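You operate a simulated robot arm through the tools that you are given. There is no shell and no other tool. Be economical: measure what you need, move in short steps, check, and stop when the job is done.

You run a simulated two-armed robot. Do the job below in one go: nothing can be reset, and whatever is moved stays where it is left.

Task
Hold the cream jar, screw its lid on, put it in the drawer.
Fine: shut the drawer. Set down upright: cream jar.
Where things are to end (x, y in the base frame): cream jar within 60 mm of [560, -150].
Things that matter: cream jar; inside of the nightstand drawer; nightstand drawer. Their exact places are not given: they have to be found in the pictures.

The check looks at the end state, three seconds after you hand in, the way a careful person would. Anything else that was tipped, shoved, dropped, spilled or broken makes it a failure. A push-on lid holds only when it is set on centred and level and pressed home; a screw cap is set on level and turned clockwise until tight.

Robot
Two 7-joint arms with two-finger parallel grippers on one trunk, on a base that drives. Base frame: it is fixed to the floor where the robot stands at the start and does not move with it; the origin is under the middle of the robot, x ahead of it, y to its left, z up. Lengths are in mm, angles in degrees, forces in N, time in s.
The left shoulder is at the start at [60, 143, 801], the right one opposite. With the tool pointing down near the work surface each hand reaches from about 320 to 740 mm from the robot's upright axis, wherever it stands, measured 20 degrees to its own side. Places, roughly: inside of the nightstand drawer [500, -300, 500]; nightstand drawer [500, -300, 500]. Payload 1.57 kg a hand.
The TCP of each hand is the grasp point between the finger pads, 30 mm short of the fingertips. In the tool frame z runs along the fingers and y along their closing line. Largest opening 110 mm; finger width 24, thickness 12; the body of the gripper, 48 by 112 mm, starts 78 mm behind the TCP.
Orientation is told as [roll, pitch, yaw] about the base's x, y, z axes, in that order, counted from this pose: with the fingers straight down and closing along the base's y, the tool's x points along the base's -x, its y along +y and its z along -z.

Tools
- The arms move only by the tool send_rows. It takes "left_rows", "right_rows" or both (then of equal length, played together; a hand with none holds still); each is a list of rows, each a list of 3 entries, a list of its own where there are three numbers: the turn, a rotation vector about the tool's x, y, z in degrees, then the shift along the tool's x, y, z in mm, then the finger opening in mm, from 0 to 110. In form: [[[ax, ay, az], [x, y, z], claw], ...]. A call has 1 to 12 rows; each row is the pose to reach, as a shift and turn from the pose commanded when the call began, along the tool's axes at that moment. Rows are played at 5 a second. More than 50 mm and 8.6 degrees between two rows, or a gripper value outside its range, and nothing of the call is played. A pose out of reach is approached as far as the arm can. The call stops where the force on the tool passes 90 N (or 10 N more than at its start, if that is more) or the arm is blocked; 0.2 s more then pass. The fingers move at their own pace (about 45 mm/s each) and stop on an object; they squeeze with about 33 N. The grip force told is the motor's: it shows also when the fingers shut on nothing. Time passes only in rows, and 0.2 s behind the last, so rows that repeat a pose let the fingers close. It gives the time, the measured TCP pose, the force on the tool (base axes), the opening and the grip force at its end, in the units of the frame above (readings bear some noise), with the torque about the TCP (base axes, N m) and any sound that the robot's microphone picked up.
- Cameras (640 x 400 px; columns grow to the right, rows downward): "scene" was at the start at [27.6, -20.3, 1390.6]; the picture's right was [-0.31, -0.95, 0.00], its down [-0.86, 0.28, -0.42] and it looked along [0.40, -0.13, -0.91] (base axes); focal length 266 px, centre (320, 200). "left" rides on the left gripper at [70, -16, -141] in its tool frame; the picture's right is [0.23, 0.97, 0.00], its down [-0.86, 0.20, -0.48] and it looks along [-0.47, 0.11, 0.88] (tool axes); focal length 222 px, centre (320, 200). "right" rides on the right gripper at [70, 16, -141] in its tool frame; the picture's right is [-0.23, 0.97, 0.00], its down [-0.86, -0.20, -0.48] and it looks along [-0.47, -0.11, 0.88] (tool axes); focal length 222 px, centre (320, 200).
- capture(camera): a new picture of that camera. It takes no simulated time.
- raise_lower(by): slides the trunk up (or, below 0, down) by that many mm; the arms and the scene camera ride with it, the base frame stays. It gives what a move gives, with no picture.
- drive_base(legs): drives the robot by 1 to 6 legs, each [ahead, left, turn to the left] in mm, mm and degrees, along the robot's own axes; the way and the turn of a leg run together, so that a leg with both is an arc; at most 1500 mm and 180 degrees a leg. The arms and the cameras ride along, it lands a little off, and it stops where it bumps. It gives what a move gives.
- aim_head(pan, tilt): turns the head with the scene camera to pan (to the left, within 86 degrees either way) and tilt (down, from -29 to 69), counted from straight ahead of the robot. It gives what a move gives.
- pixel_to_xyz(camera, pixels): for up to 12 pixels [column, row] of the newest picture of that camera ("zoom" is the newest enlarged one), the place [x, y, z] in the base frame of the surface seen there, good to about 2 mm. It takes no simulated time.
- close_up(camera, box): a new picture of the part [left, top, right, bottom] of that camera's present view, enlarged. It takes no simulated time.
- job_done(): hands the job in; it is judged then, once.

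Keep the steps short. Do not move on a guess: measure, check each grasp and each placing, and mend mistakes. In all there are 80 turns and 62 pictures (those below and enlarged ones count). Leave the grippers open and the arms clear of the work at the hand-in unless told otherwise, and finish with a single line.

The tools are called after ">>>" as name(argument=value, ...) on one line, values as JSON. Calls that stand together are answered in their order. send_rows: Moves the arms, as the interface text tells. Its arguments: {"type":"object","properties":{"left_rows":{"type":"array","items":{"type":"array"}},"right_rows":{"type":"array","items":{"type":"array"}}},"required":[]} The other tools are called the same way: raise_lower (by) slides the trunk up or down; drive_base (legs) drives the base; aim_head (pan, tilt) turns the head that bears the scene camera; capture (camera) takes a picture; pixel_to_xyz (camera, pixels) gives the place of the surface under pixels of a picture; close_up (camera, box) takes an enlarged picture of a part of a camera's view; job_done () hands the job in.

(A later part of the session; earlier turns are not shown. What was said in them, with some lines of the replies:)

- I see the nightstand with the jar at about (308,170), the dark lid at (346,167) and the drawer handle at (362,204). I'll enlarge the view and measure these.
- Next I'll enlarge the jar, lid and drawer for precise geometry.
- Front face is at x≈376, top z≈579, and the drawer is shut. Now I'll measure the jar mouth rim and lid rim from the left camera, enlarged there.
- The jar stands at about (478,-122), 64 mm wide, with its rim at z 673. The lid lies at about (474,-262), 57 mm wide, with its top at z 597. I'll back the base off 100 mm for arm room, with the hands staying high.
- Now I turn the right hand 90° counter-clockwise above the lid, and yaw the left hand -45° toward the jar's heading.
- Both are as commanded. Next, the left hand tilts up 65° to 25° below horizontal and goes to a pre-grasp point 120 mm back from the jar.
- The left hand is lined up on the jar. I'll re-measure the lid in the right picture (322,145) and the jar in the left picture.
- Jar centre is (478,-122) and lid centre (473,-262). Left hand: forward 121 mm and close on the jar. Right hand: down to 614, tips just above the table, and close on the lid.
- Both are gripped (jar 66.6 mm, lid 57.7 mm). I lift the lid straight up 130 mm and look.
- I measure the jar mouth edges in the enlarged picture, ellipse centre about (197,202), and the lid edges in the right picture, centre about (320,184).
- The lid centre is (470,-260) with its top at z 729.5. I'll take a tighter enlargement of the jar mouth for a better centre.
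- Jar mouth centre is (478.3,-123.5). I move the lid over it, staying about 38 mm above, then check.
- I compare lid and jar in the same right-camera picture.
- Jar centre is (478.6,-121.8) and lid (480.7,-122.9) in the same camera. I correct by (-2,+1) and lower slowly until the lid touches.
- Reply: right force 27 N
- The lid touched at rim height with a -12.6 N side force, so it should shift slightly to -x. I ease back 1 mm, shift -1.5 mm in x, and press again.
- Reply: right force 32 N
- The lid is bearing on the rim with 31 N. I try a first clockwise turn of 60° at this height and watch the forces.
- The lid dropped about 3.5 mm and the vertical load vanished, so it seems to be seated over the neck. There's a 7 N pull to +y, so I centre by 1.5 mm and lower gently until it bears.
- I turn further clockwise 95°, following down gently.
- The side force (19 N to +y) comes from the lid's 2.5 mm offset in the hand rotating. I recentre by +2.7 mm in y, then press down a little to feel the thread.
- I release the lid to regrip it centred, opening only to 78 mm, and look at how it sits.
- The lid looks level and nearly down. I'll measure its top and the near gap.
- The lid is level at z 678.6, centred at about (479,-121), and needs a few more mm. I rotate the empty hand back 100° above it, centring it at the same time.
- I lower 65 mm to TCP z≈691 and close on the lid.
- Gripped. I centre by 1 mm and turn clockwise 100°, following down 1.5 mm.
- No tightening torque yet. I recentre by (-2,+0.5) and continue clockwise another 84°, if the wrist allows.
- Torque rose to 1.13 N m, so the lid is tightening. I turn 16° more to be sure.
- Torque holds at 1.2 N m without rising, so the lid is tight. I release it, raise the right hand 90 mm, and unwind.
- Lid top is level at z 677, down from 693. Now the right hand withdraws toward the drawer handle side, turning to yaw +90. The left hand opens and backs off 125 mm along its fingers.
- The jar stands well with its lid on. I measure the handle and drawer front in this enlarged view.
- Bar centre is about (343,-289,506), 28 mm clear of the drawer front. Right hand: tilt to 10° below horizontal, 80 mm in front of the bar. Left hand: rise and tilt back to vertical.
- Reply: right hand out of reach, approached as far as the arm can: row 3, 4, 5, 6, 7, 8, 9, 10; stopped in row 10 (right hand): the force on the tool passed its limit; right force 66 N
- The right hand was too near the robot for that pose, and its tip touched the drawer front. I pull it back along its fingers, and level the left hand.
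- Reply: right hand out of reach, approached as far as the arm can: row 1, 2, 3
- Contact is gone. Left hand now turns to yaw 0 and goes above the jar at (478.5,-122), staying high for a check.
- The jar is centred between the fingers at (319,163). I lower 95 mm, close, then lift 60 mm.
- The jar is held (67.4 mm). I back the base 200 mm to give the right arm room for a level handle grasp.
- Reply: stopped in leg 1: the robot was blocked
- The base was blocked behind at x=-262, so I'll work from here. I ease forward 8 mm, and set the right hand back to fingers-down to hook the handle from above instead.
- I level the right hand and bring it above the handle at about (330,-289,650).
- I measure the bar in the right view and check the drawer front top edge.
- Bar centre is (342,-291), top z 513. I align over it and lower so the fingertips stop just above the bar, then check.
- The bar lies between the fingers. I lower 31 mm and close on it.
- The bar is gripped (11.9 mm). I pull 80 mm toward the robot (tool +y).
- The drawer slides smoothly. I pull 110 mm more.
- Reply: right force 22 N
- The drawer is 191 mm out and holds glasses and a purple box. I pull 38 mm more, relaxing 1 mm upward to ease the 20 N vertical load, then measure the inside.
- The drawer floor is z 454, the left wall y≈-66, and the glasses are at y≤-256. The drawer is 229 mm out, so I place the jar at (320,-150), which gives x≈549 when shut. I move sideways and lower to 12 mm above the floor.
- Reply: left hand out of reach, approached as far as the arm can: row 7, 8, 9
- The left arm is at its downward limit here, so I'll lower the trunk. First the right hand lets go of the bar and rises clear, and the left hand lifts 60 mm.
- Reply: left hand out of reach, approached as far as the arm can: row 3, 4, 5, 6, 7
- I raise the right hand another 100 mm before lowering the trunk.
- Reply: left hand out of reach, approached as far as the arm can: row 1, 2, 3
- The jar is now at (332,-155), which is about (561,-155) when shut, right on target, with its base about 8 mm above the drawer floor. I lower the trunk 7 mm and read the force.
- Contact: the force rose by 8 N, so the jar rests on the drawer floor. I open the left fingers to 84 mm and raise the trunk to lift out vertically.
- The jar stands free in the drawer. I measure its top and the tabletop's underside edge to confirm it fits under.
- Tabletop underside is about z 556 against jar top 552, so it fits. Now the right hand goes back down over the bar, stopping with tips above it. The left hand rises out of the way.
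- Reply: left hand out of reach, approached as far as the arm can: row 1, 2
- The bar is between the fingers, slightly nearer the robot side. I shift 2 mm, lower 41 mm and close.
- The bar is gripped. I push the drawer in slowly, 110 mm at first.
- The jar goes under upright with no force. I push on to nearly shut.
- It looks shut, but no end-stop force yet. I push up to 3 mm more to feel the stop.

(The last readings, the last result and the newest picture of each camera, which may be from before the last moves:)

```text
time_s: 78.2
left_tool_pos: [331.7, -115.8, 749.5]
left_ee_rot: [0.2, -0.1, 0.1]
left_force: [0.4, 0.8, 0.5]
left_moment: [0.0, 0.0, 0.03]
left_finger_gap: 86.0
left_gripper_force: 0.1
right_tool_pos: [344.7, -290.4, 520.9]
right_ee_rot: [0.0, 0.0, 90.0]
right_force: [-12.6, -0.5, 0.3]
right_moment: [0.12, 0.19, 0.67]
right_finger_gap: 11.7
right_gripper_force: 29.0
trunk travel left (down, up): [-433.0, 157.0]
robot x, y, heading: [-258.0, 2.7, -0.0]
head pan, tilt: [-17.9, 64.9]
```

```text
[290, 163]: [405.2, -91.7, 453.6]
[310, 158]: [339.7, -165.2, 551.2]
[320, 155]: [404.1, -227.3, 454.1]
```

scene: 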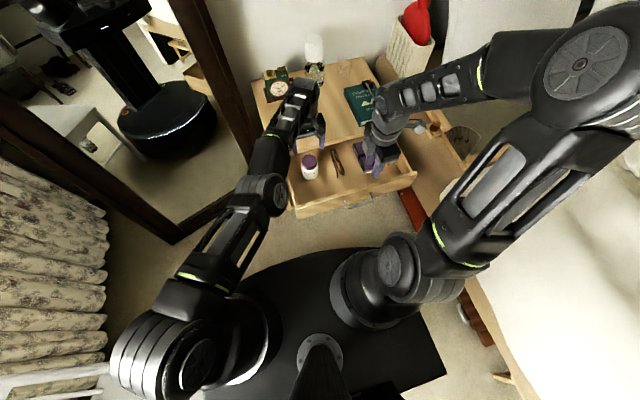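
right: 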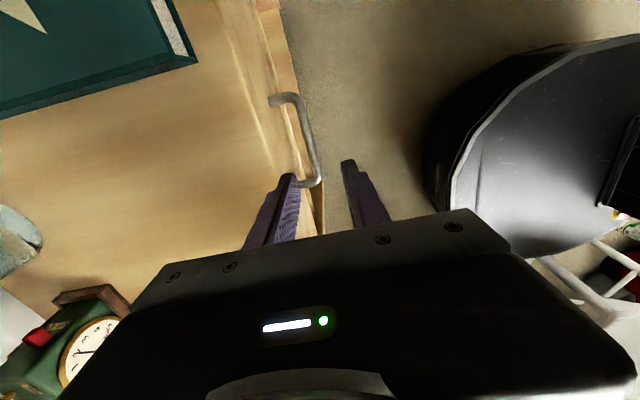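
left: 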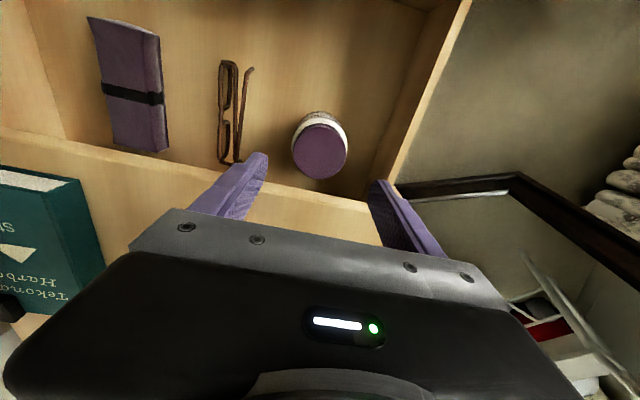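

The end stop is felt (-12.6 N), so the drawer is shut. I open the right hand and rise straight off the bar. The left hand lifts as well.

>>> send_rows(right_rows=[[[0, 0, 0], [0, 0, 0], 20], [[0, 0, 0], [0, 0.5, 0], 30], [[0, 0, 0], [0, 0.5, 0], 30], [[0, 0, 0], [0, 0.5, -20], 30], [[0, 0, 0], [0, 0.5, -50], 30], [[0, 0, 0], [0, 0.5, -90], 30], [[0, 0, 0], [0, 0.5, -130], 30], [[0, 0, 0], [0, 20, -170], 60], [[0, 0, 0], [0, 60, -200], 90], [[0, 0, 0], [0, 100, -200], 110], [[0, 0, 0], [0, 100, -200], 110]], left_rows=[[[0, 0, 0], [0, 0, 0], 86], [[0, 0, 0], [0, 0, 0], 86], [[0, 0, 0], [0, 0, -20], 86], [[0, 0, 0], [10, 10, -40], 86], [[0, 0, 0], [20, 20, -40], 86], [[0, 0, 0], [30, 30, -40], 110], [[0, 0, 0], [40, 40, -40], 110], [[0, 0, 0], [50, 50, -40], 110], [[0, 0, 0], [50, 50, -40], 110], [[0, 0, 0], [50, 50, -40], 110], [[0, 0, 0], [50, 50, -40], 110]])

>>> capture(camera="scene")

>>> close_up(camera="scene", box=[250, 80, 410, 180])

```text
time_s: 80.6
left_tool_pos: [281.7, -65.5, 788.1]
left_ee_rot: [0.1, 0.1, 0.1]
left_force: [-0.7, -0.8, 1.2]
left_moment: [0.01, 0.0, -0.02]
left_finger_gap: 110.1
left_gripper_force: 0.0
right_tool_pos: [243.9, -290.2, 721.0]
right_ee_rot: [-0.2, -0.1, 90.0]
right_force: [-0.5, 0.6, -0.2]
right_moment: [-0.04, -0.03, -0.03]
right_finger_gap: 109.9
right_gripper_force: 0.0
trunk travel left (down, up): [-433.0, 157.0]
robot x, y, heading: [-262.5, 1.9, -0.1]
head pan, tilt: [-17.9, 64.9]
```

```text
11 pictures are left
```

scene: 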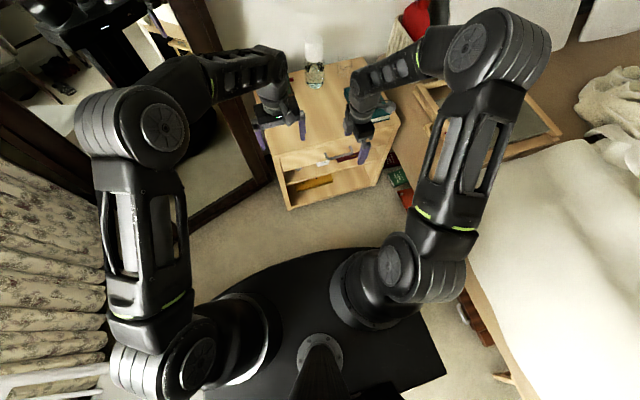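

```text
4.00 times, centred on (330, 130) of scene
```

zoom: 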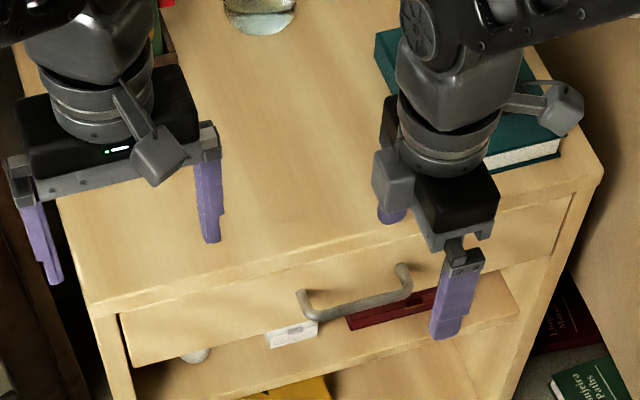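

>>> pixel_to_xyz(camera="zoom", pixels=[[160, 340], [250, 310], [310, 285], [540, 235], [350, 300], [115, 350]])

```text
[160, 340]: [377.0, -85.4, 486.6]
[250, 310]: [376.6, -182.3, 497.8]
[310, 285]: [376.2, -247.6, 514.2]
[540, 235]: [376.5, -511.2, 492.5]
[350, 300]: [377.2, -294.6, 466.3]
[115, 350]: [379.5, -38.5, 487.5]
```

The drawer front sits flush at x≈377 along its whole width. The jar is inside at about (560,-156), both hands are open and clear of the nightstand, and I hand in.

>>> job_done()

```text
The job is handed in.
```

The cream jar's lid is screwed tight, and the jar stands upright in the shut drawer at about (560, -156), with both grippers open and clear; on the way, the right fingertips briefly pressed the drawer front (about 60 N) and the base was stopped once by something unseen behind it, with no damage visible.
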